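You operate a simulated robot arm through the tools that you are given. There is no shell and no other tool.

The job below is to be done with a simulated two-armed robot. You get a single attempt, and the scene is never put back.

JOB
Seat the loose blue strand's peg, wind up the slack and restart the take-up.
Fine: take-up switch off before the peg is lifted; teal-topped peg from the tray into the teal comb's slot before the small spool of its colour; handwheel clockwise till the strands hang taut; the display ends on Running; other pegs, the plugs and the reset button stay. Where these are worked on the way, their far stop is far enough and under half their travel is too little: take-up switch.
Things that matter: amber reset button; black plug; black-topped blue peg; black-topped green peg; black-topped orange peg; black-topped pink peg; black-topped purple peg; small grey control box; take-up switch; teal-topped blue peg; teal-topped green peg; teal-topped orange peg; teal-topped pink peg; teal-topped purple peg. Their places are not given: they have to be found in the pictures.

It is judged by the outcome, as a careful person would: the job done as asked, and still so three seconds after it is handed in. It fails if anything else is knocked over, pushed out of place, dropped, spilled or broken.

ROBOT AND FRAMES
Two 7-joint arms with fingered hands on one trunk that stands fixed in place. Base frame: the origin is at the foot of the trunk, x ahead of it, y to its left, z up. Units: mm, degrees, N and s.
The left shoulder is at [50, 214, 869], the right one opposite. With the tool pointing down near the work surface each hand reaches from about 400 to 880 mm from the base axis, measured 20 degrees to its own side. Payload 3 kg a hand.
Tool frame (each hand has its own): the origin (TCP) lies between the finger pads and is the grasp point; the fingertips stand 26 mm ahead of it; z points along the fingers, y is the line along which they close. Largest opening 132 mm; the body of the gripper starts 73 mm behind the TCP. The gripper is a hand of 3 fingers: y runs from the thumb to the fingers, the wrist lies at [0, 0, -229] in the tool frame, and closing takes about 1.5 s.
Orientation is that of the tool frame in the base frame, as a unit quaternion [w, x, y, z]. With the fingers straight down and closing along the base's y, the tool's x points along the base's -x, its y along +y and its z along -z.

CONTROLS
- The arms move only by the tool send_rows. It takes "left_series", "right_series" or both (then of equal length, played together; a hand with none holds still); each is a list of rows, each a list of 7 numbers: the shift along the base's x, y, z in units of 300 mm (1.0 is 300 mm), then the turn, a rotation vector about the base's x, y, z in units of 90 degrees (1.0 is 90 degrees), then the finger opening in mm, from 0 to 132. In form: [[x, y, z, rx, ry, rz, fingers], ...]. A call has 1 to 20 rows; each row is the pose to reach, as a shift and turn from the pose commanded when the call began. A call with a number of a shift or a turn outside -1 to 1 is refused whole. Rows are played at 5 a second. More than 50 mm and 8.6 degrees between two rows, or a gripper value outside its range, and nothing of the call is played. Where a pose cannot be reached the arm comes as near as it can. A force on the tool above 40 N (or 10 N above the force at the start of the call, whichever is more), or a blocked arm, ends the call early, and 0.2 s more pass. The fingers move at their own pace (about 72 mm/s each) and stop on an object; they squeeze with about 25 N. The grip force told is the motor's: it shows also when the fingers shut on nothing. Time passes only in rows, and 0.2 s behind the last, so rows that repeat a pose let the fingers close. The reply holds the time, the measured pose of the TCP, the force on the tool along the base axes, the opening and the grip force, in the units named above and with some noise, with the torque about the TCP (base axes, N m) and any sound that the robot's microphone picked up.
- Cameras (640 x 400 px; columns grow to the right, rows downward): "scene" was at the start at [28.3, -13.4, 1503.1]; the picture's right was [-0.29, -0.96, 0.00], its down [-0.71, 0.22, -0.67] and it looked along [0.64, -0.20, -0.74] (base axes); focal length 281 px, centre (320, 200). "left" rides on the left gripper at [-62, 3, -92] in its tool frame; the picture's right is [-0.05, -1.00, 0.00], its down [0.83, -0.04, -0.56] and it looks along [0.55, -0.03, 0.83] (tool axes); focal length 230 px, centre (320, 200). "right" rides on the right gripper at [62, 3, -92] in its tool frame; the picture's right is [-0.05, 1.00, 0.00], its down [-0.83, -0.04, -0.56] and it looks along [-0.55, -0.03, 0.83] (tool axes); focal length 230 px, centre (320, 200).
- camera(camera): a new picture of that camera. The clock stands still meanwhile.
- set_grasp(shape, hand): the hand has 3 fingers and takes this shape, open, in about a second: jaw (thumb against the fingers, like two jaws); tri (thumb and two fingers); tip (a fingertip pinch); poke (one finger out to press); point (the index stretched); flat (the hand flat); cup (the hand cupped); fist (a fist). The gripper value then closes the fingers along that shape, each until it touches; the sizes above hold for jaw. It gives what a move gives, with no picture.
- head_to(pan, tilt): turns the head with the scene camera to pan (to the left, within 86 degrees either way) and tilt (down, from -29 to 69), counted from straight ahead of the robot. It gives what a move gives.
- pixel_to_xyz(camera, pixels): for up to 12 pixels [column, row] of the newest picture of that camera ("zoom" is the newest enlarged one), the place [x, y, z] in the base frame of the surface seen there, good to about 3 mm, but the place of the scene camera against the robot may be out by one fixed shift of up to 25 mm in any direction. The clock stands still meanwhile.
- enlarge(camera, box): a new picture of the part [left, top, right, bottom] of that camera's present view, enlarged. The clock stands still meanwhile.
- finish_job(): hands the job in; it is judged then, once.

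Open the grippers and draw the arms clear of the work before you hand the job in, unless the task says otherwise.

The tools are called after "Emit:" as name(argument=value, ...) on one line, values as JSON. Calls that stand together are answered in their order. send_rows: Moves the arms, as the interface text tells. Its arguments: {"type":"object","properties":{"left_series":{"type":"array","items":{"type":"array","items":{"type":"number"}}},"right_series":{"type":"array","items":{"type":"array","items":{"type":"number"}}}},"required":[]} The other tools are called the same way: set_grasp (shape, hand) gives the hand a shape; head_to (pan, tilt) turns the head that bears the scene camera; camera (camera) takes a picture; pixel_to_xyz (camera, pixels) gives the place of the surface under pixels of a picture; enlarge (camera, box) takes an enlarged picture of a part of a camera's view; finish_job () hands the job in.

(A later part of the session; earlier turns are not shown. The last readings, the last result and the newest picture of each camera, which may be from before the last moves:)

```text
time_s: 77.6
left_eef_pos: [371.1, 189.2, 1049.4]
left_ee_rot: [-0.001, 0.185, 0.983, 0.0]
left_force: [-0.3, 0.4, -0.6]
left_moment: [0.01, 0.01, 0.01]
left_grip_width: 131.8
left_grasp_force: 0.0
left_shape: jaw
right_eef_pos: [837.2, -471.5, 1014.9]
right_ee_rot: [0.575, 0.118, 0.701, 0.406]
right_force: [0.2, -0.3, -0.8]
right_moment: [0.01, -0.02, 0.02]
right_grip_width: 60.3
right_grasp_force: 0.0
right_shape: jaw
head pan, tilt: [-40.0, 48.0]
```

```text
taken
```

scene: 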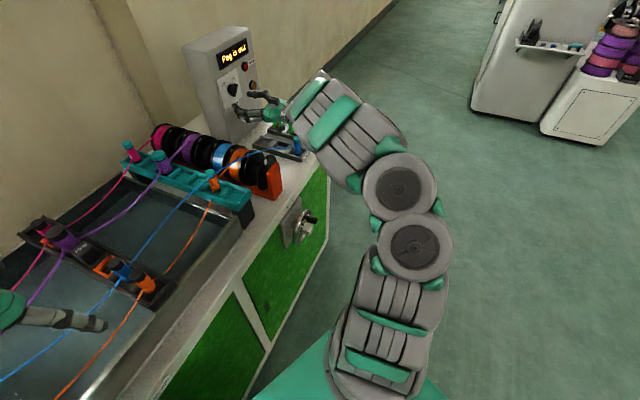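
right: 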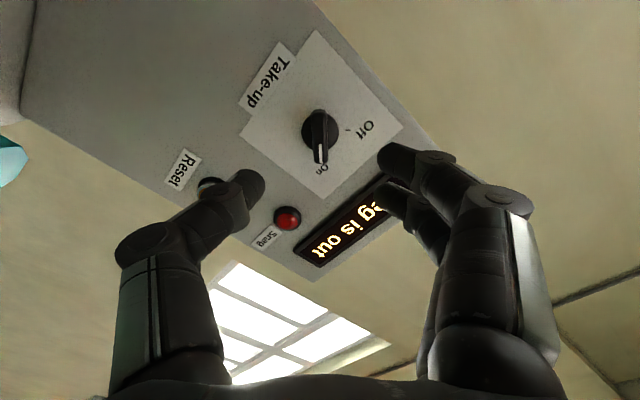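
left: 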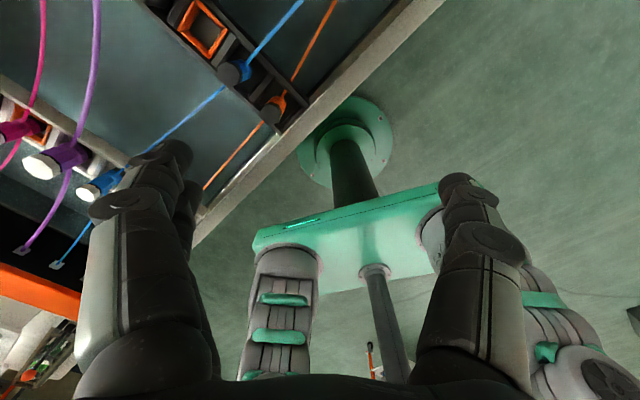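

The bar now stands along the finger plane at (320,135). I measure it again from here for the final approach.

Emit:
enlarge(camera="right", box=[260, 80, 380, 200])

Emit:
pixel_to_xyz(camera="right", pixels=[[320, 118], [320, 135], [320, 155], [314, 140], [326, 140], [308, 125], [333, 125], [290, 110], [350, 150], [321, 113]])

```text
3.33 times, centred on (320, 140) of right
```

zoom: 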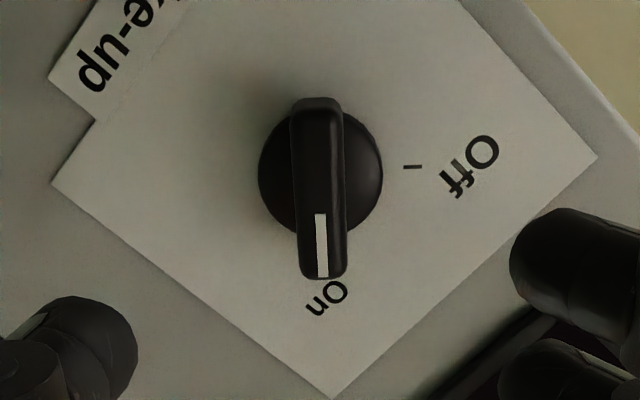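

```text
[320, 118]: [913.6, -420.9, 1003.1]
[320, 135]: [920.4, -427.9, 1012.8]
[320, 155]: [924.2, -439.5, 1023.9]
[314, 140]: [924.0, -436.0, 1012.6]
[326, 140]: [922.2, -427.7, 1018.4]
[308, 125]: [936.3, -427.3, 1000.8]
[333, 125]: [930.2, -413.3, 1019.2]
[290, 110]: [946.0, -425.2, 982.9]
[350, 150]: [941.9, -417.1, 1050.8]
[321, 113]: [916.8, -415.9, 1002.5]
```

The knob bar is about 12 mm wide, its axis within 2 mm of the tool axis. I advance 83 mm so the fingertips straddle the bar, still 9 to 11 mm off the panel.

Emit:
send_rows(right_series=[[0.05, 0.026, -0.002, 0, 0, 0, 60], [0.1, 0.052, -0.004, 0, 0, 0, 60], [0.15, 0.078, -0.006, 0, 0, 0, 60], [0.2, 0.103, -0.007, 0, 0, 0, 60], [0.225, 0.115, -0.007, 0, 0, 0, 60], [0.246, 0.126, -0.007, 0, 0, 0, 60], [0.246, 0.126, -0.007, 0, 0, 0, 60]])

Emit:
camera(camera="right")

```text
time_s: 79.2
left_eef_pos: [370.3, 188.6, 1049.7]
left_ee_rot: [-0.001, 0.186, 0.983, 0.0]
left_force: [0.5, 0.2, -0.8]
left_moment: [0.01, -0.01, 0.04]
left_grip_width: 131.9
left_grasp_force: 0.0
left_shape: jaw
right_eef_pos: [910.6, -434.1, 1011.8]
right_ee_rot: [0.575, 0.119, 0.701, 0.405]
right_force: [0.3, -0.5, 0.3]
right_moment: [0.01, 0.0, 0.01]
right_grip_width: 60.4
right_grasp_force: 0.1
right_shape: jaw
head pan, tilt: [-40.0, 48.0]
```

```text
taken
```

right: 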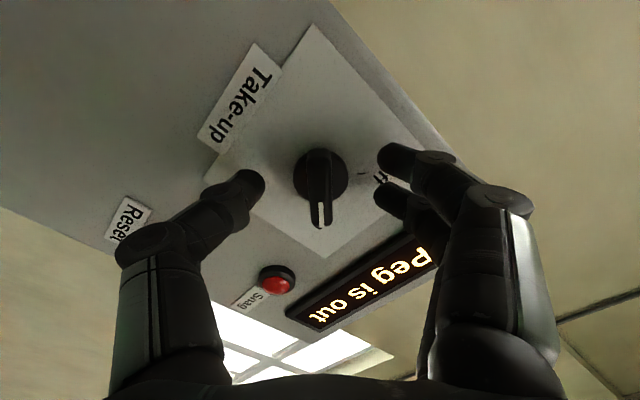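

The bar is centred between thumb (250,185) and fingers (390,180). I close the fingers on it.

Emit:
send_rows(right_series=[[0, 0, 0, 0, 0, 0, 30], [0, 0, 0, 0, 0, 0, 20], [0, 0, 0, 0, 0, 0, 8], [0, 0, 0, 0, 0, 0, 5], [0, 0, 0, 0, 0, 0, 5], [0, 0, 0, 0, 0, 0, 5]])

Emit:
camera(camera="right")

```text
time_s: 80.6
left_eef_pos: [369.8, 189.7, 1051.1]
left_ee_rot: [0.0, 0.185, 0.983, 0.001]
left_force: [0.1, 0.8, 0.2]
left_moment: [-0.02, 0.0, -0.02]
left_grip_width: 131.9
left_grasp_force: 0.1
left_shape: jaw
right_eef_pos: [911.1, -434.3, 1011.3]
right_ee_rot: [0.575, 0.119, 0.701, 0.406]
right_force: [2.8, 0.9, -0.3]
right_moment: [-0.02, -0.03, -0.02]
right_grip_width: 8.0
right_grasp_force: 25.2
right_shape: jaw
head pan, tilt: [-40.0, 48.0]
```

```text
taken
```

right: 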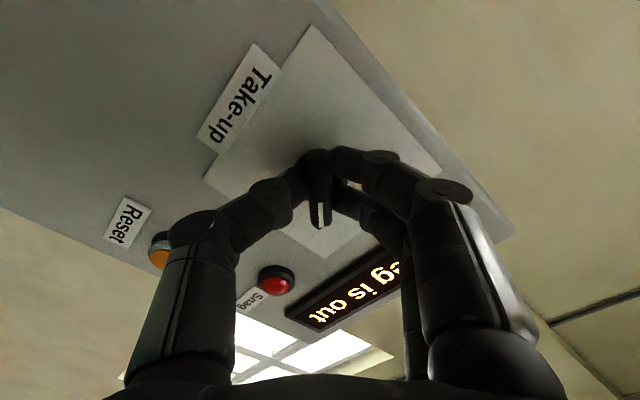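

The bar is gripped (25 N, 8 mm). I turn the knob counter-clockwise by 88° to Off.

Emit:
send_rows(right_series=[[0, 0, 0, -0.073, -0.036, 0, 5], [0, 0, 0, -0.146, -0.072, 0, 5], [0, 0, 0, -0.219, -0.108, 0, 5], [0, 0, 0, -0.293, -0.144, 0, 5], [0, 0, 0, -0.366, -0.18, 0, 5], [0, 0, 0, -0.439, -0.216, 0, 5], [0, 0, 0, -0.512, -0.252, 0, 5], [0, 0, 0, -0.585, -0.288, 0, 5], [0, 0, 0, -0.658, -0.324, 0, 5], [0, 0, 0, -0.731, -0.36, 0, 5], [0, 0, 0, -0.805, -0.396, 0, 5], [0, 0, 0, -0.877, -0.431, 0, 5]])

Emit:
camera(camera="right")

Emit:
enlarge(camera="scene", box=[170, 20, 310, 130])

```text
time_s: 83.2
left_eef_pos: [370.1, 188.1, 1049.6]
left_ee_rot: [0.0, 0.186, 0.982, 0.001]
left_force: [-0.1, 0.1, -0.2]
left_moment: [0.01, 0.01, 0.0]
left_grip_width: 131.7
left_grasp_force: 0.0
left_shape: jaw
right_eef_pos: [910.5, -435.9, 1011.6]
right_ee_rot: [0.702, -0.397, 0.581, -0.11]
right_force: [15.7, -25.0, -18.7]
right_moment: [0.02, 0.33, -0.51]
right_grip_width: 6.6
right_grasp_force: 24.6
right_shape: jaw
head pan, tilt: [-40.0, 48.0]
```

```text
taken
```

right: 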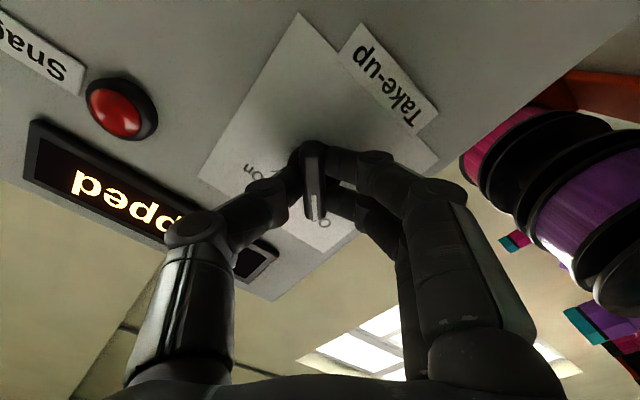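

```text
3.64 times, centred on (240, 75) of scene
```

zoom: 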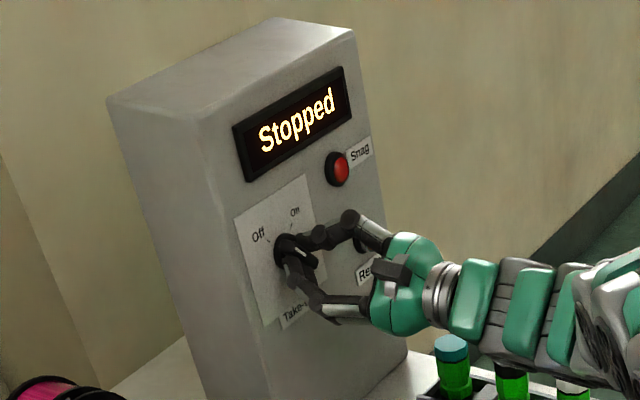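

The display reads "Stopped" and the pointer stands at Off. I open the fingers and draw back along the hand axis.

Emit:
send_rows(right_series=[[0, 0, 0, 0, 0, 0, 40], [0, 0, 0, 0, 0, 0, 60], [0, 0, 0, 0, 0, 0, 60], [-0.06, -0.03, 0, 0, 0, 0, 60], [-0.12, -0.06, 0, 0, 0, 0, 60], [-0.2, -0.1, 0, 0, 0, 0, 60], [-0.3, -0.147, 0, 0, 0, 0, 60], [-0.4, -0.197, 0, 0, 0, 0, 60]])

Emit:
camera(camera="right")

```text
time_s: 85.0
left_eef_pos: [369.2, 188.4, 1050.5]
left_ee_rot: [0.0, 0.184, 0.983, 0.0]
left_force: [-0.4, -0.8, -0.3]
left_moment: [0.01, 0.0, 0.04]
left_grip_width: 131.9
left_grasp_force: 0.0
left_shape: jaw
right_eef_pos: [791.9, -492.6, 1012.3]
right_ee_rot: [0.701, -0.397, 0.582, -0.109]
right_force: [0.0, 0.1, 0.1]
right_moment: [0.02, -0.01, -0.01]
right_grip_width: 59.7
right_grasp_force: 0.1
right_shape: jaw
head pan, tilt: [-40.0, 48.0]
```

```text
taken
```

right: 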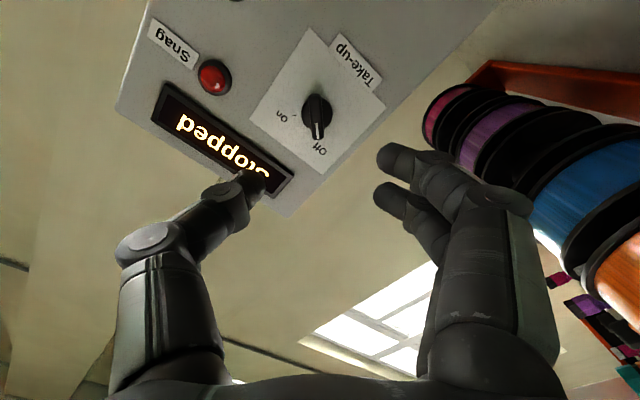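

The switch stays at Off. I roll the hand back to upright before swinging it away to the right.

Emit:
send_rows(right_series=[[0, 0, 0.015, 0.07, 0.034, 0, 60], [0, 0, 0.03, 0.14, 0.069, 0, 60], [0, 0, 0.045, 0.21, 0.103, 0, 60], [0, 0, 0.06, 0.28, 0.138, 0, 60], [0, 0, 0.075, 0.35, 0.172, 0, 60], [0, 0, 0.09, 0.42, 0.206, 0, 60]])

Emit:
send_rows(right_series=[[0.049, -0.096, 0.02, 0, 0, -0.0806, 60], [0.082, -0.2, 0.045, 0, 0, -0.161, 60], [0.099, -0.308, 0.075, 0, 0, -0.242, 60], [0.099, -0.417, 0.105, 0, 0, -0.322, 60], [0.082, -0.525, 0.14, 0, 0, -0.403, 60], [0.048, -0.63, 0.17, 0, 0, -0.483, 60], [-0.003, -0.73, 0.2, 0, 0, -0.564, 60], [-0.068, -0.823, 0.23, 0, 0, -0.644, 60]])

Emit:
camera(camera="scene")

```text
time_s: 86.4
left_eef_pos: [371.0, 189.2, 1049.6]
left_ee_rot: [0.0, 0.186, 0.983, 0.0]
left_force: [0.1, 0.1, 0.4]
left_moment: [0.03, -0.03, -0.01]
left_grip_width: 131.9
left_grasp_force: 0.0
left_shape: jaw
right_eef_pos: [790.4, -491.7, 1038.6]
right_ee_rot: [0.691, -0.16, 0.689, 0.15]
right_force: [-1.2, 0.6, 0.0]
right_moment: [-0.04, -0.04, 0.02]
right_grip_width: 59.6
right_grasp_force: 0.1
right_shape: jaw
head pan, tilt: [-40.0, 48.0]
```

```text
time_s: 88.2
left_eef_pos: [369.5, 188.5, 1049.9]
left_ee_rot: [0.0, 0.186, 0.983, -0.001]
left_force: [-0.1, -0.3, -0.1]
left_moment: [0.01, -0.01, -0.01]
left_grip_width: 132.0
left_grasp_force: 0.1
left_shape: jaw
right_eef_pos: [770.4, -739.7, 1106.3]
right_ee_rot: [0.677, 0.191, 0.681, -0.205]
right_force: [0.2, -0.6, 0.5]
right_moment: [0.0, 0.01, 0.01]
right_grip_width: 59.7
right_grasp_force: 0.0
right_shape: jaw
head pan, tilt: [-40.0, 48.0]
```

```text
taken
```

scene: 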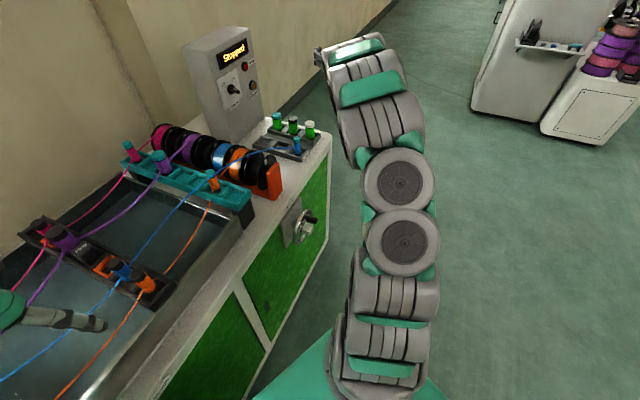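

All reached. I pitch the hand back down along the same safe path, ending tool-down at about (500,-480,960).

Emit:
send_rows(right_series=[[-0.008, 0.03, -0.091, 0.0442, 0.0707, 0, 60], [-0.031, 0.069, -0.179, 0.0883, 0.1413, 0, 60], [-0.069, 0.118, -0.263, 0.1325, 0.212, 0, 60], [-0.121, 0.176, -0.34, 0.1767, 0.2827, 0, 60], [-0.187, 0.242, -0.408, 0.2208, 0.3533, 0, 60], [-0.265, 0.316, -0.464, 0.265, 0.424, 0, 60], [-0.353, 0.397, -0.508, 0.309, 0.4947, 0, 60], [-0.452, 0.483, -0.537, 0.353, 0.5653, 0, 60], [-0.558, 0.575, -0.55, 0.3975, 0.636, 0, 60], [-0.67, 0.67, -0.547, 0.4417, 0.7067, 0, 60], [-0.785, 0.767, -0.526, 0.486, 0.777, 0, 60], [-0.903, 0.867, -0.487, 0.53, 0.848, 0, 60]])

```text
time_s: 90.8
left_eef_pos: [370.0, 189.3, 1049.6]
left_ee_rot: [-0.001, 0.185, 0.983, 0.0]
left_force: [0.0, 0.1, 0.1]
left_moment: [0.01, -0.01, -0.02]
left_grip_width: 131.9
left_grasp_force: 0.1
left_shape: jaw
right_eef_pos: [498.1, -478.5, 961.9]
right_ee_rot: [-0.002, 0.267, 0.964, -0.004]
right_force: [-0.3, -0.1, 0.4]
right_moment: [0.0, 0.0, -0.01]
right_grip_width: 59.6
right_grasp_force: 0.1
right_shape: jaw
head pan, tilt: [-40.0, 48.0]
```

Tool-down again and exact. I turn the fingers to close along the comb direction (26° yaw), and move to a hover that views the tray.

Emit:
send_rows(right_series=[[0.1, 0.018, 0.025, 0, 0, -0.061, 60], [0.2, 0.036, 0.05, 0, 0, -0.121, 60], [0.3, 0.055, 0.075, 0, 0, -0.182, 60], [0.4, 0.073, 0.1, 0, 0, -0.243, 60], [0.5, 0.092, 0.127, 0, 0, -0.303, 60], [0.597, 0.11, 0.127, 0, 0, -0.364, 60], [0.597, 0.11, 0.127, 0, 0, -0.364, 60]])

Emit:
camera(camera="right")

Emit:
camera(camera="scene")

```text
time_s: 92.4
left_eef_pos: [369.4, 189.0, 1049.0]
left_ee_rot: [0.0, 0.187, 0.982, 0.0]
left_force: [1.0, -0.3, -0.1]
left_moment: [-0.02, 0.02, 0.01]
left_grip_width: 131.9
left_grasp_force: 0.0
left_shape: jaw
right_eef_pos: [678.0, -446.3, 1000.2]
right_ee_rot: [-0.002, 0.528, 0.849, -0.004]
right_force: [-0.1, 0.5, 0.6]
right_moment: [0.04, -0.05, 0.01]
right_grip_width: 59.9
right_grasp_force: 0.1
right_shape: jaw
head pan, tilt: [-40.0, 48.0]
```

```text
taken
```

right: 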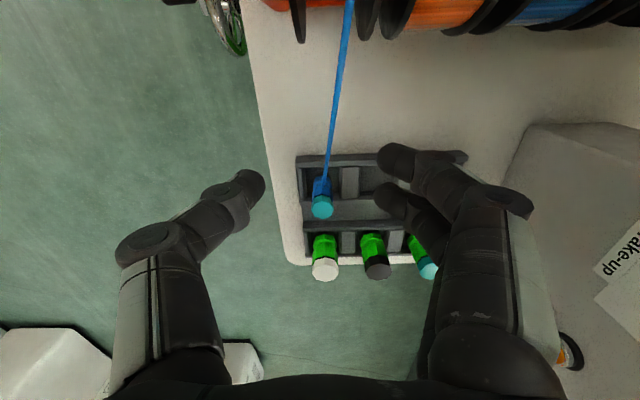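

```text
taken
```

scene: 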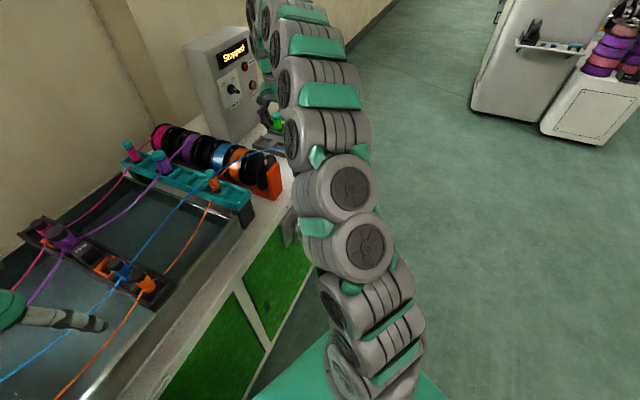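

The tray is in clear view, with the blue peg at (322,197). I enlarge it and measure the peg.

Emit:
enlarge(camera="right", box=[270, 130, 430, 290])

Emit:
pixel_to_xyz(camera="right", pixels=[[322, 212], [322, 202], [322, 190], [313, 207], [331, 207], [322, 218], [307, 185], [360, 190], [325, 262], [322, 183], [350, 210], [280, 150]])

```text
2.50 times, centred on (350, 210) of right
```

zoom: 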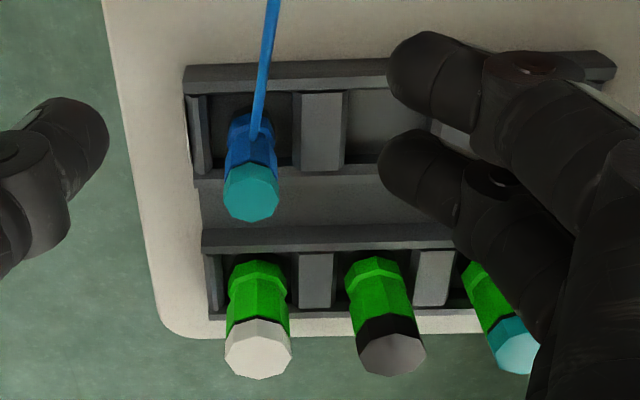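

```text
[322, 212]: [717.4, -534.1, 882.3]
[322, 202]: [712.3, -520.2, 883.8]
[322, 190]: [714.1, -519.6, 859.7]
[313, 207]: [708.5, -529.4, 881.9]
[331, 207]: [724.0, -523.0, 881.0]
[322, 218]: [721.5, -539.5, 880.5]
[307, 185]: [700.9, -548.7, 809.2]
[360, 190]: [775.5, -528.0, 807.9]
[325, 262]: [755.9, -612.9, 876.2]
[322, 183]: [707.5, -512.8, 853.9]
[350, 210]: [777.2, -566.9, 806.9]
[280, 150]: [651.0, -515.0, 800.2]
```

The peg's cap centre is at about (716,-527,882), 21 mm across, and the tray floor lies at about 807. I go above it and then straight down so the fingers straddle the top part, on the sides away from the strand.

Emit:
send_rows(right_series=[[0.06, -0.135, 0, 0, 0, 0, 60], [0.127, -0.27, 0, 0, 0, 0, 60], [0.127, -0.27, 0, 0, 0, 0, 60], [0.127, -0.27, -0.1, 0, 0, 0, 60], [0.127, -0.27, -0.2, 0, 0, 0, 60]])

Emit:
camera(camera="right")

```text
time_s: 93.6
left_eef_pos: [369.7, 188.7, 1050.8]
left_ee_rot: [-0.001, 0.186, 0.983, 0.0]
left_force: [-0.2, -0.8, -0.2]
left_moment: [0.0, -0.01, 0.0]
left_grip_width: 131.8
left_grasp_force: 0.0
left_shape: jaw
right_eef_pos: [715.5, -526.6, 939.2]
right_ee_rot: [-0.002, 0.527, 0.85, -0.004]
right_force: [-0.2, 0.4, 0.0]
right_moment: [0.03, 0.01, -0.04]
right_grip_width: 59.6
right_grasp_force: 0.0
right_shape: jaw
head pan, tilt: [-40.0, 48.0]
```

```text
taken
```

right: 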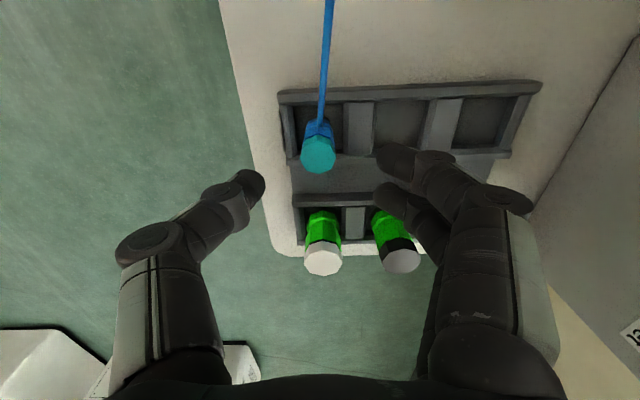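

The peg top at (318,155) matches the predicted spot below the tool point. I descend 67 mm and close.

Emit:
send_rows(right_series=[[0.002, -0.002, -0.08, 0, 0, 0, 60], [0.003, -0.003, -0.16, 0, 0, 0, 60], [0.003, -0.003, -0.223, 0, 0, 0, 60], [0.003, -0.003, -0.223, 0, 0, 0, 60]])

Emit:
camera(camera="right")

```text
time_s: 94.6
left_eef_pos: [369.0, 188.9, 1049.9]
left_ee_rot: [0.0, 0.186, 0.983, 0.0]
left_force: [0.4, -0.4, 0.0]
left_moment: [0.02, -0.03, -0.01]
left_grip_width: 131.8
left_grasp_force: 0.0
left_shape: jaw
right_eef_pos: [716.6, -527.3, 872.2]
right_ee_rot: [-0.002, 0.528, 0.849, -0.004]
right_force: [-0.8, -0.8, 0.5]
right_moment: [0.01, -0.03, -0.02]
right_grip_width: 59.5
right_grasp_force: 0.1
right_shape: jaw
head pan, tilt: [-40.0, 48.0]
```

```text
taken
```

right: 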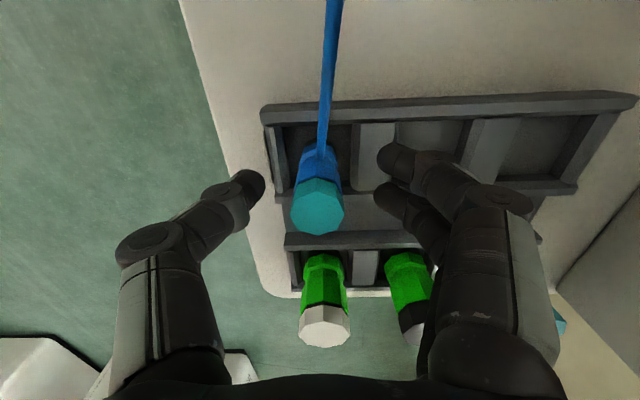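

The peg is centred between the fingers, with the cap at (318,205). I close the grip.

Emit:
send_rows(right_series=[[0, 0, 0, 0, 0, 0, 40], [0, 0, 0, 0, 0, 0, 28], [0, 0, 0, 0, 0, 0, 16], [0, 0, 0, 0, 0, 0, 14], [0, 0, 0, 0, 0, 0, 14], [0, 0, 0, 0, 0, 0, 14]])

Emit:
camera(camera="right")

```text
time_s: 96.0
left_eef_pos: [370.2, 188.9, 1050.6]
left_ee_rot: [0.0, 0.186, 0.983, 0.0]
left_force: [-0.1, -0.3, -0.1]
left_moment: [0.03, -0.04, -0.02]
left_grip_width: 131.8
left_grasp_force: 0.1
left_shape: jaw
right_eef_pos: [716.7, -529.5, 873.9]
right_ee_rot: [-0.002, 0.528, 0.849, -0.004]
right_force: [-0.5, -1.0, -0.9]
right_moment: [0.01, 0.01, -0.01]
right_grip_width: 15.3
right_grasp_force: 24.8
right_shape: jaw
head pan, tilt: [-40.0, 48.0]
```

```text
taken
```

right: 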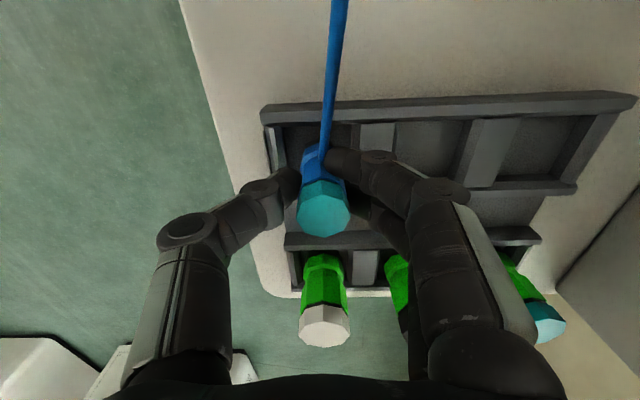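

Peg gripped with 25 N. I lift it straight up and then carry it left over the spools at about z 1070.

Emit:
send_rows(right_series=[[0, 0, 0.067, 0, 0, 0, 8], [0, 0, 0.133, 0, 0, 0, 8], [0, 0, 0.267, 0, 0, 0, 8], [-0.01, 0.1, 0.383, 0, 0, 0, 8], [-0.02, 0.217, 0.483, 0, 0, 0, 8], [-0.03, 0.35, 0.567, 0, 0, 0, 8], [-0.04, 0.5, 0.633, 0, 0, 0, 8], [-0.05, 0.65, 0.653, 0, 0, 0, 8], [-0.06, 0.8, 0.653, 0, 0, 0, 8], [-0.07, 0.95, 0.653, 0, 0, 0, 8]])

Emit:
camera(camera="right")

Emit:
camera(camera="scene")

```text
time_s: 98.2
left_eef_pos: [369.7, 189.1, 1048.7]
left_ee_rot: [0.0, 0.186, 0.983, 0.0]
left_force: [0.3, -0.3, 0.0]
left_moment: [-0.02, 0.01, 0.0]
left_grip_width: 131.8
left_grasp_force: 0.1
left_shape: jaw
right_eef_pos: [697.1, -241.3, 1066.8]
right_ee_rot: [-0.003, 0.528, 0.849, -0.004]
right_force: [-0.7, 0.1, -0.7]
right_moment: [0.03, -0.03, 0.02]
right_grip_width: 14.1
right_grasp_force: 24.6
right_shape: jaw
head pan, tilt: [-40.0, 48.0]
```

```text
taken
```

right: 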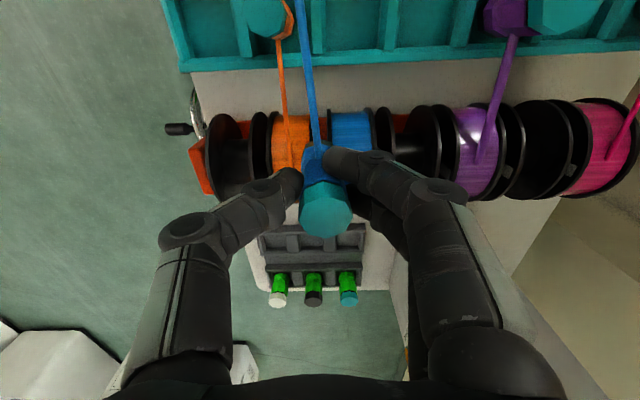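

```text
taken
```

scene: 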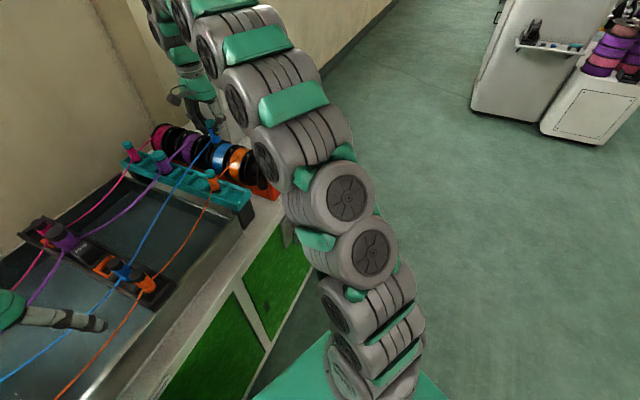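

The peg is held and the strand follows. I enlarge the comb section to locate the slot before the blue spool.

Emit:
enlarge(camera="right", box=[220, 0, 480, 120])

Emit:
pixel_to_xyz(camera="right", pixels=[[345, 25], [345, 45], [318, 30], [385, 30], [345, 52], [265, 20], [350, 130], [292, 130], [345, 60], [460, 25], [248, 30], [425, 25]])

```text
2.46 times, centred on (350, 60) of right
```

zoom: 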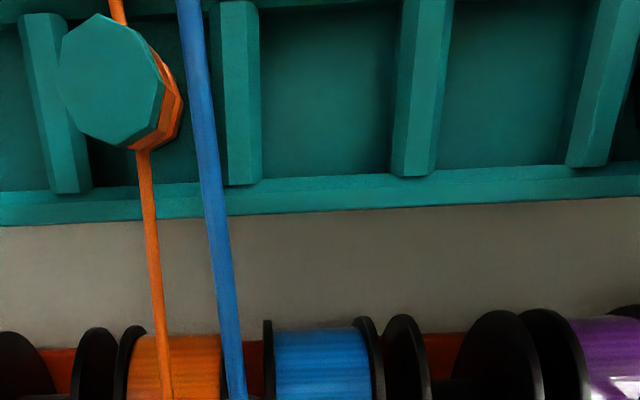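

```text
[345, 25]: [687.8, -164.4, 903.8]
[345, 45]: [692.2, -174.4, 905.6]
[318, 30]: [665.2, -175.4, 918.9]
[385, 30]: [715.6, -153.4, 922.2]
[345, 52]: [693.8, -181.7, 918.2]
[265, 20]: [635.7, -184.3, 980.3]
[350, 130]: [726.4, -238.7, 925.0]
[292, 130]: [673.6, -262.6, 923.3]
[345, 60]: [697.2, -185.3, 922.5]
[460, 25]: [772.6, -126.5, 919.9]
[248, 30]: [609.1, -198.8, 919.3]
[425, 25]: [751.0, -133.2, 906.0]
```

The slot before the blue spool lies between dividers at f-coordinates 519 and 574, centre about (685,-153). I measure where the held peg's cap is relative to the tool.

Emit:
pixel_to_xyz(camera="right", pixels=[[326, 210], [305, 210], [347, 210], [326, 192], [326, 230], [316, 165]])

Emit:
enlarge(camera="right", box=[260, 120, 400, 260])

```text
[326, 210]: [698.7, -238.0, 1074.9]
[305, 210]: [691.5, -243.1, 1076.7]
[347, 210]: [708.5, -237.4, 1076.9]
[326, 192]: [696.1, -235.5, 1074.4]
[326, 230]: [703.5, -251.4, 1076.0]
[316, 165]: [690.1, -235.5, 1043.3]
```

```text
2.86 times, centred on (330, 190) of right
```

zoom: 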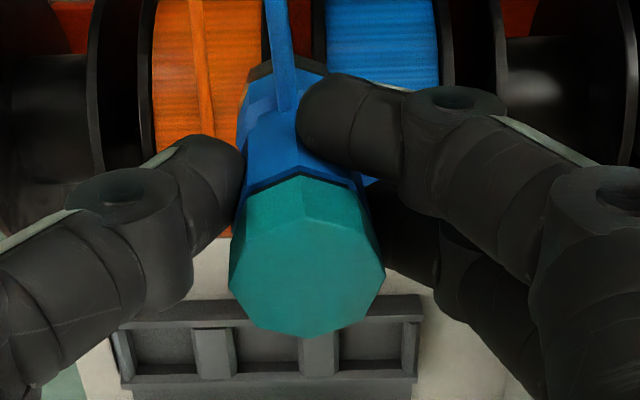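

The cap centre sits about 3 mm ahead of the tool axis, with a slight lean. I move above the slot, to about (685,-152).

Emit:
send_rows(right_series=[[-0.013, 0.1, 0, 0, 0, 0, 8], [-0.026, 0.2, 0, 0, 0, 0, 8], [-0.04, 0.298, 0, 0, 0, 0, 8], [-0.04, 0.298, 0, 0, 0, 0, 8]])

Emit:
camera(camera="right")

Emit:
head_to(pan=-17, tilt=48)

Emit:
camera(camera="scene")

```text
time_s: 99.2
left_eef_pos: [369.0, 190.0, 1050.9]
left_ee_rot: [0.0, 0.186, 0.983, 0.0]
left_force: [-0.2, 0.1, 0.4]
left_moment: [-0.01, -0.02, 0.02]
left_grip_width: 131.8
left_grasp_force: 0.2
left_shape: jaw
right_eef_pos: [684.6, -153.4, 1067.5]
right_ee_rot: [-0.002, 0.527, 0.85, -0.004]
right_force: [-0.4, -0.8, -1.4]
right_moment: [-0.02, 0.01, -0.02]
right_grip_width: 13.5
right_grasp_force: 24.5
right_shape: jaw
head pan, tilt: [-40.0, 48.0]
```

```text
taken
```

right: 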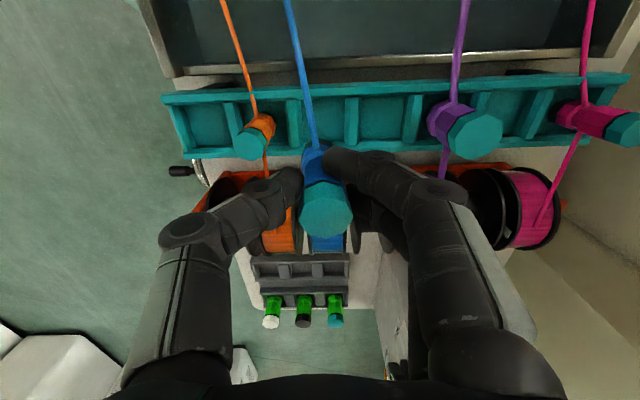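

```text
time_s: 100.0
left_eef_pos: [370.9, 188.8, 1051.1]
left_ee_rot: [-0.001, 0.186, 0.983, 0.0]
left_force: [0.2, 0.0, -0.4]
left_moment: [-0.01, -0.01, 0.01]
left_grip_width: 132.1
left_grasp_force: 0.1
left_shape: jaw
right_eef_pos: [683.5, -153.8, 1068.2]
right_ee_rot: [-0.002, 0.528, 0.849, -0.003]
right_force: [-0.7, -0.3, -1.2]
right_moment: [0.01, -0.01, -0.01]
right_grip_width: 13.6
right_grasp_force: 24.9
right_shape: jaw
head pan, tilt: [-17.0, 48.0]
```

```text
taken
```

scene: 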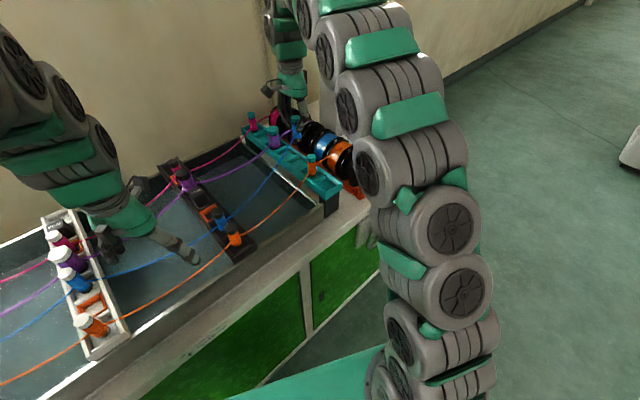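

The slot under the peg appears at (322,118), between dividers at columns 293 and 351. I measure it once more.

Emit:
pixel_to_xyz(camera="right", pixels=[[330, 88], [330, 93], [330, 98], [330, 103], [330, 115], [330, 130], [330, 140], [293, 118], [351, 118], [413, 118], [238, 118]])

Emit:
enlarge(camera="right", box=[220, 70, 420, 230])

```text
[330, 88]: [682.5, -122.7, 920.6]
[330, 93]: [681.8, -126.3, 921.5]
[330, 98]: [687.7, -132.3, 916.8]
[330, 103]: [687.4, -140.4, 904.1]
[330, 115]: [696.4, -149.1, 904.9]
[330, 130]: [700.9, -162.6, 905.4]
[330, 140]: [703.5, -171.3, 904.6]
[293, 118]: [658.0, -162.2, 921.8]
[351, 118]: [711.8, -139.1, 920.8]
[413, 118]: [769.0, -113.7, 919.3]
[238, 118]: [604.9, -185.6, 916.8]
```

```text
2.50 times, centred on (320, 150) of right
```

zoom: 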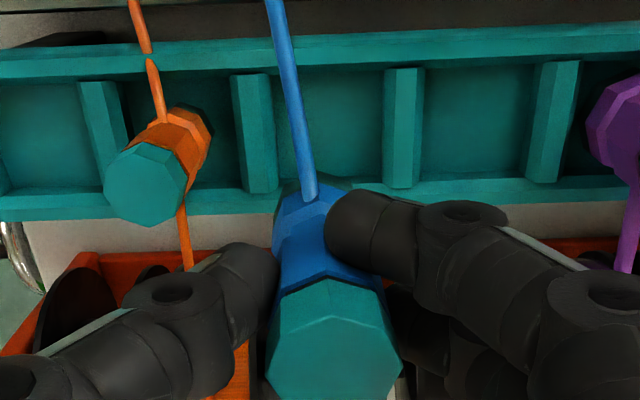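

The slot's inside spans about s 424 to 466 and f 524 to 572; I correct by 3 mm and lower the peg to about 2 mm above its seat.

Emit:
send_rows(right_series=[[0.012, -0.003, -0.06, 0, 0, 0, 8], [0.012, -0.003, -0.12, 0, 0, 0, 8], [0.012, -0.003, -0.18, 0, 0, 0, 8], [0.012, -0.003, -0.23, 0, 0, 0, 8], [0.012, -0.003, -0.27, 0, 0, 0, 8], [0.012, -0.003, -0.3, 0, 0, 0, 8], [0.012, -0.003, -0.312, 0, 0, 0, 8]])

Emit:
camera(camera="right")

Emit:
enlarge(camera="scene", box=[240, 90, 380, 210])

```text
time_s: 101.6
left_eef_pos: [369.5, 189.1, 1051.3]
left_ee_rot: [0.0, 0.186, 0.983, 0.0]
left_force: [-0.4, -0.6, -0.6]
left_moment: [0.0, 0.01, -0.02]
left_grip_width: 132.1
left_grasp_force: 0.1
left_shape: jaw
right_eef_pos: [688.6, -155.0, 974.3]
right_ee_rot: [-0.003, 0.527, 0.85, -0.004]
right_force: [-0.3, 0.1, -1.8]
right_moment: [0.0, 0.02, -0.03]
right_grip_width: 13.6
right_grasp_force: 24.6
right_shape: jaw
head pan, tilt: [-17.0, 48.0]
```

```text
taken
```

right: 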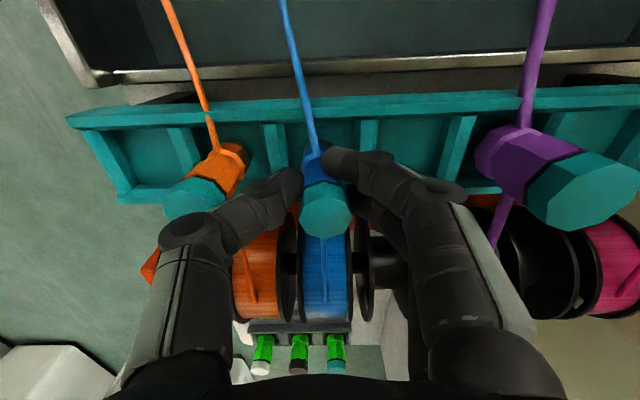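

```text
3.33 times, centred on (310, 150) of scene
```

zoom: 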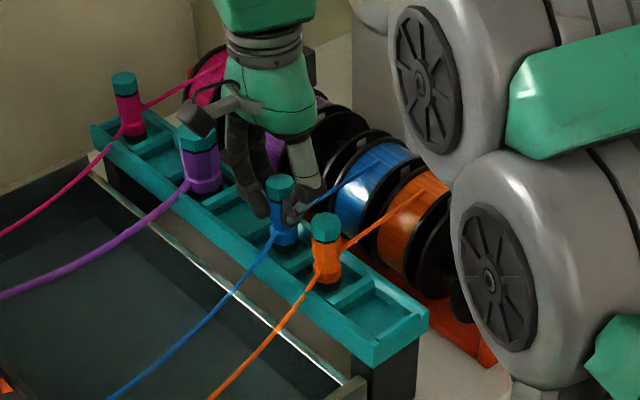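

The peg stands in the slot next to the orange peg, and the strand now runs on to the blue spool. I lower the last 2 to 3 mm and open the fingers a little.

Emit:
send_rows(right_series=[[0, 0, -0.005, 0, 0, 0, 8], [0, 0, -0.009, 0, 0, 0, 8], [0, 0, -0.009, 0, 0, 0, 8]])

Emit:
send_rows(right_series=[[0, 0, 0, 0, 0, 0, 20], [0, 0, 0, 0, 0, 0, 28], [0, 0, 0, 0, 0, 0, 36], [0, 0, 0, 0, 0, 0, 42], [0, 0, 0, 0, 0, 0, 42], [0, 0, 0, 0, 0, 0, 42]])

Emit:
camera(camera="right")

Emit:
enlarge(camera="scene", box=[240, 90, 380, 210])

```text
time_s: 102.4
left_eef_pos: [369.7, 188.7, 1049.9]
left_ee_rot: [0.001, 0.185, 0.983, 0.0]
left_force: [0.5, 0.6, 0.1]
left_moment: [0.0, 0.0, 0.02]
left_grip_width: 131.8
left_grasp_force: 0.1
left_shape: jaw
right_eef_pos: [688.3, -154.7, 972.6]
right_ee_rot: [-0.002, 0.528, 0.849, -0.004]
right_force: [-0.1, 0.7, -1.5]
right_moment: [0.05, 0.0, 0.01]
right_grip_width: 13.9
right_grasp_force: 25.4
right_shape: jaw
head pan, tilt: [-17.0, 48.0]
```

```text
time_s: 103.8
left_eef_pos: [370.6, 189.7, 1050.3]
left_ee_rot: [0.0, 0.186, 0.983, 0.0]
left_force: [0.1, 1.0, 0.2]
left_moment: [-0.02, 0.0, 0.0]
left_grip_width: 132.2
left_grasp_force: 0.0
left_shape: jaw
right_eef_pos: [687.6, -154.8, 972.5]
right_ee_rot: [-0.002, 0.527, 0.85, -0.004]
right_force: [0.7, -0.5, 0.5]
right_moment: [0.0, 0.01, -0.02]
right_grip_width: 41.2
right_grasp_force: 0.1
right_shape: jaw
head pan, tilt: [-17.0, 48.0]
```

```text
taken
```

right: 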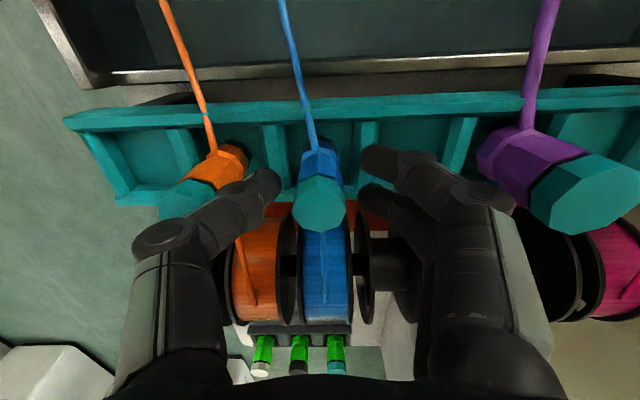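

```text
3.33 times, centred on (310, 150) of scene
```

zoom: 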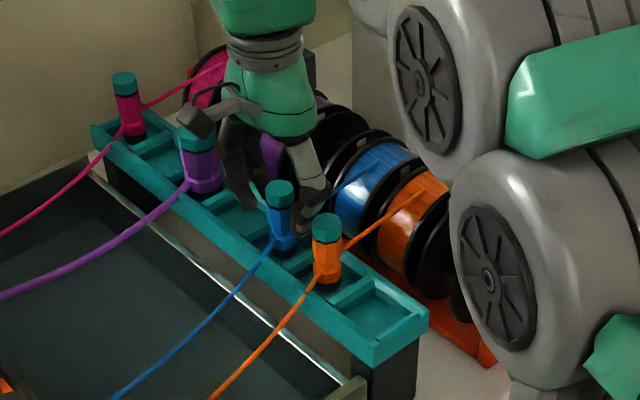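

The peg stands seated by itself. I raise the hand straight up and check.

Emit:
send_rows(right_series=[[0, 0, 0.06, 0, 0, 0, 42], [0, 0, 0.15, 0, 0, 0, 42], [0, 0, 0.28, 0, 0, 0, 42], [0, 0, 0.4, 0, 0, 0, 42]])

Emit:
camera(camera="right")

Emit:
enlarge(camera="scene", box=[240, 90, 380, 210])

```text
time_s: 104.8
left_eef_pos: [370.0, 189.0, 1050.0]
left_ee_rot: [0.0, 0.186, 0.983, 0.0]
left_force: [-0.5, -0.1, -0.4]
left_moment: [0.01, -0.01, -0.01]
left_grip_width: 131.9
left_grasp_force: 0.1
left_shape: jaw
right_eef_pos: [688.2, -154.6, 1093.7]
right_ee_rot: [-0.002, 0.527, 0.85, -0.004]
right_force: [-0.1, -0.3, -0.1]
right_moment: [-0.03, 0.01, -0.01]
right_grip_width: 41.9
right_grasp_force: 0.1
right_shape: jaw
head pan, tilt: [-17.0, 48.0]
```

```text
taken
```

right: 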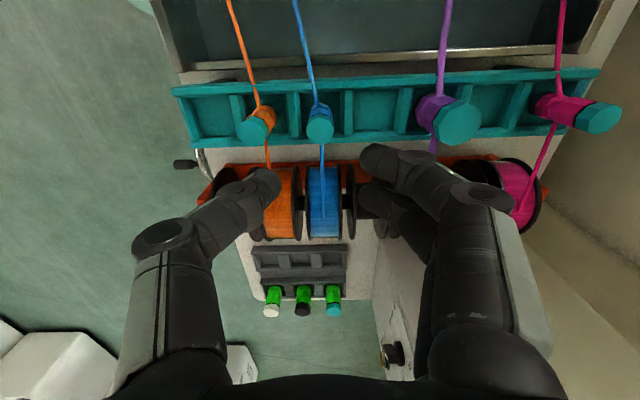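

```text
3.33 times, centred on (310, 150) of scene
```

zoom: 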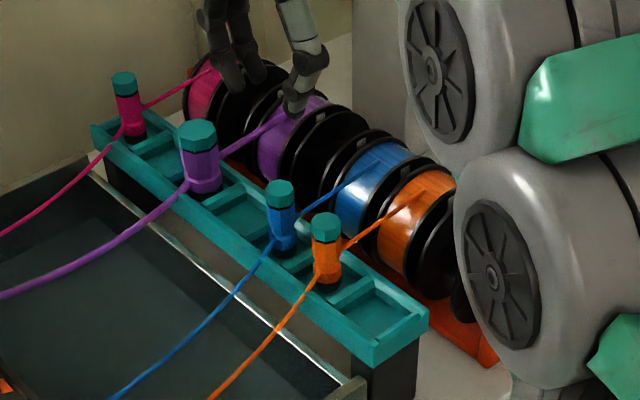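

The blue peg is seated and its strand runs to the blue spool. Now the handwheel: I bring the hand back in front of the table, turning it to face the wheel.

Emit:
send_rows(right_series=[[-0.074, -0.074, 0.0, 0, 0, 0.083, 42], [-0.149, -0.147, 0.0, 0, 0, 0.167, 42], [-0.223, -0.221, 0.0, 0, 0, 0.25, 60], [-0.298, -0.294, 0.0, 0, 0, 0.333, 60], [-0.372, -0.368, 0.0, 0, 0, 0.417, 60], [-0.447, -0.442, -0.05, 0, 0, 0.5, 60], [-0.521, -0.515, -0.1, 0, 0, 0.583, 60], [-0.596, -0.589, -0.15, 0, 0, 0.667, 60], [-0.67, -0.662, -0.2, 0, 0, 0.75, 60], [-0.745, -0.736, -0.25, 0, 0, 0.833, 60], [-0.819, -0.809, -0.3, 0, 0, 0.917, 60], [-0.893, -0.883, -0.333, 0, 0, 1.0, 60]])

Emit:
camera(camera="right")

Emit:
camera(camera="scene")

```text
time_s: 107.4
left_eef_pos: [370.7, 189.9, 1050.4]
left_ee_rot: [-0.001, 0.186, 0.983, 0.001]
left_force: [0.2, 0.3, 0.4]
left_moment: [0.02, 0.0, 0.01]
left_grip_width: 131.8
left_grasp_force: 0.1
left_shape: jaw
right_eef_pos: [419.5, -419.2, 992.3]
right_ee_rot: [0.001, -0.229, 0.973, -0.006]
right_force: [-0.9, -0.5, 0.9]
right_moment: [0.02, -0.01, -0.01]
right_grip_width: 59.2
right_grasp_force: 0.1
right_shape: jaw
head pan, tilt: [-17.0, 48.0]
```

```text
taken
```

right: 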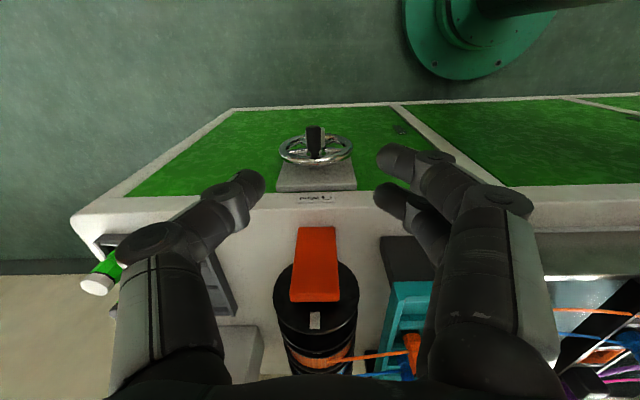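

```text
taken
```

scene: 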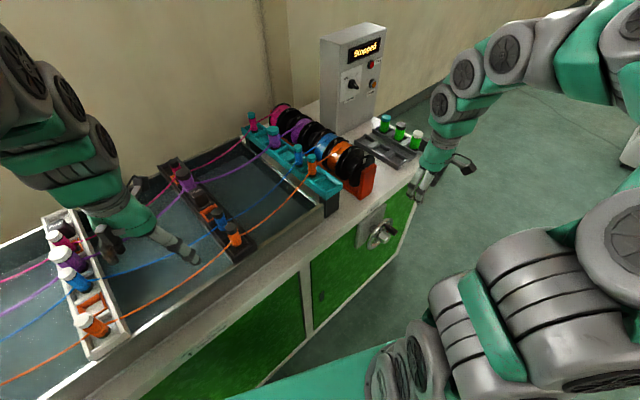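

The hand is at (420,-419,992) in the home-like posture and the wheel shows at (316,148). I enlarge it and measure the handle, rim and hub.

Emit:
enlarge(camera="right", box=[256, 110, 376, 210])

Emit:
enlarge(camera="scene", box=[340, 190, 440, 270])

Emit:
pixel_to_xyz(camera="right", pixels=[[315, 130], [315, 140], [315, 152], [325, 140], [282, 150], [350, 148], [316, 165], [316, 185], [318, 200], [290, 185], [350, 185], [300, 143]])

```text
4.00 times, centred on (316, 160) of right
```

zoom: 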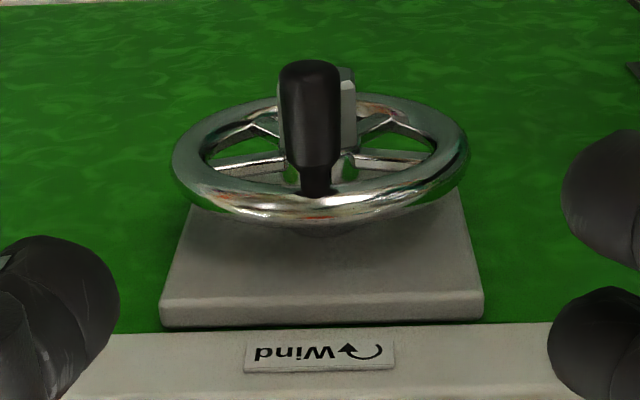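

```text
5.00 times, centred on (390, 230) of scene
```

zoom: 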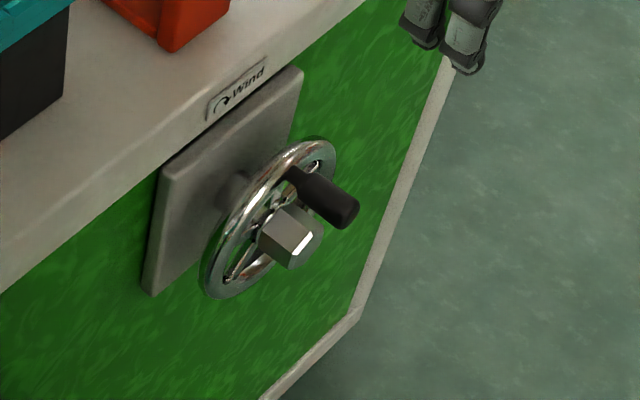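

```text
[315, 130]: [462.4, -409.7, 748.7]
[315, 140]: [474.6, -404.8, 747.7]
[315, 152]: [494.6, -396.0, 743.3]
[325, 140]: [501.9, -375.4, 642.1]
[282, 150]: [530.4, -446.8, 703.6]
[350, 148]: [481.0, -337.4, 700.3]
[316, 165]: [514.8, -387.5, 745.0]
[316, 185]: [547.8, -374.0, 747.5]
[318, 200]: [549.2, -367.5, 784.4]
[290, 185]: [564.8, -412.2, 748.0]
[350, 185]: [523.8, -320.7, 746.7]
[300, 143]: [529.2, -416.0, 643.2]
```

From above the handle lies at the top of the wheel. I measure wheel points from the scene zoom to find the axis height and radius.

Emit:
pixel_to_xyz(camera="zoom", pixels=[[285, 235], [303, 245], [345, 208], [320, 190], [300, 180], [318, 143], [333, 160], [222, 290], [208, 270], [240, 210], [292, 262], [200, 230]])

```text
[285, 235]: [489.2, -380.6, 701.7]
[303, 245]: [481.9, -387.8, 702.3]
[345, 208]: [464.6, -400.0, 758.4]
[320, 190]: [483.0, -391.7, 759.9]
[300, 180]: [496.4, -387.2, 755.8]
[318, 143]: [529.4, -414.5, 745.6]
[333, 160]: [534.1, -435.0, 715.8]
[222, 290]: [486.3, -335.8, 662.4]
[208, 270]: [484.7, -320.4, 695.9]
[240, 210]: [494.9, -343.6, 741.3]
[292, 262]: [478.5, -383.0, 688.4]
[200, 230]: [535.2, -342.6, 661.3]
```

The wheel axis is near s 572, z 690, with the handle at its top: axis about (467,-407,737), standing out toward the robot. I pitch the hand to 45° and move to a pre-grasp point behind and above the handle.

Emit:
send_rows(right_series=[[-0.009, -0.009, -0.074, 0.0276, -0.056, 0, 60], [-0.018, -0.019, -0.148, 0.0551, -0.112, 0, 60], [-0.027, -0.028, -0.221, 0.0827, -0.168, 0, 60], [-0.036, -0.037, -0.295, 0.11, -0.224, 0, 60], [-0.045, -0.047, -0.369, 0.138, -0.28, 0, 60], [-0.054, -0.056, -0.443, 0.165, -0.336, 0, 60], [-0.063, -0.065, -0.516, 0.193, -0.392, 0, 60], [-0.072, -0.075, -0.59, 0.2205, -0.4485, 0, 60]])

Emit:
camera(camera="right")

Emit:
camera(camera="scene")

```text
time_s: 109.2
left_eef_pos: [370.3, 189.9, 1050.3]
left_ee_rot: [0.0, 0.186, 0.983, 0.0]
left_force: [-0.3, 0.2, -0.3]
left_moment: [-0.02, 0.01, -0.03]
left_grip_width: 132.1
left_grasp_force: 0.2
left_shape: jaw
right_eef_pos: [398.6, -458.4, 809.9]
right_ee_rot: [0.375, -0.207, 0.9, 0.082]
right_force: [-0.7, 0.8, 0.2]
right_moment: [-0.01, 0.0, 0.02]
right_grip_width: 59.5
right_grasp_force: 0.1
right_shape: jaw
right hand out of reach, approached as far as the arm can: row 7, 8
head pan, tilt: [-17.0, 48.0]
```

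```text
taken
```

right: 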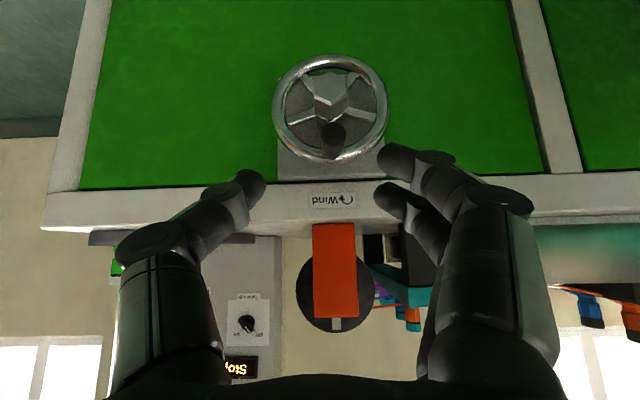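

```text
taken
```

scene: 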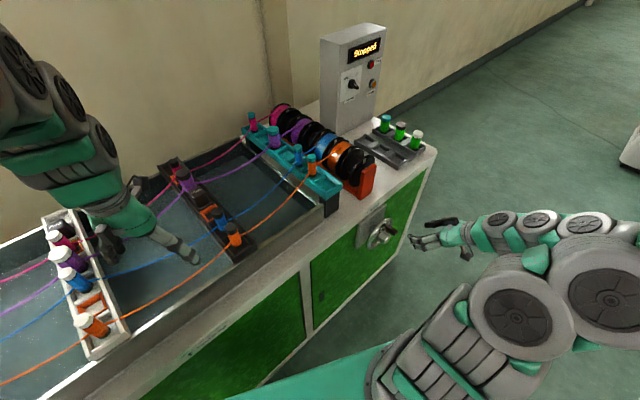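

The view is now square on the wheel: hub (330,95), handle tip (333,140), rim from columns 275 to 388. I measure these points.

Emit:
enlarge(camera="right", box=[260, 45, 400, 185])

Emit:
pixel_to_xyz(camera="right", pixels=[[333, 140], [333, 128], [333, 148], [323, 138], [344, 138], [330, 95], [330, 110], [278, 108], [385, 104], [330, 60], [335, 158], [300, 180]])

```text
2.86 times, centred on (330, 115) of right
```

zoom: 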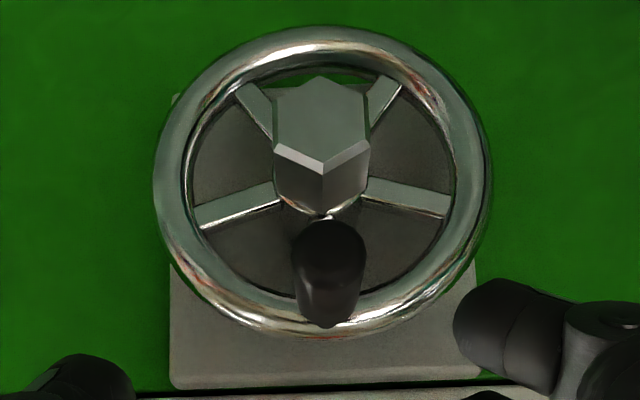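

```text
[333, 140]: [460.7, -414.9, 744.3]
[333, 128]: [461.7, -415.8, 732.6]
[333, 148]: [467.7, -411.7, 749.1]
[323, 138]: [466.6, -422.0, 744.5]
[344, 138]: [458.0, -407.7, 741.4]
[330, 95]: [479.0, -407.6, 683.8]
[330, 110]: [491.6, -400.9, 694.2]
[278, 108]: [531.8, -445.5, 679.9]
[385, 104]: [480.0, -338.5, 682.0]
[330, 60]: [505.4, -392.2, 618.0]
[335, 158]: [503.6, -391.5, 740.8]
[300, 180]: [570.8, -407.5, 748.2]
```

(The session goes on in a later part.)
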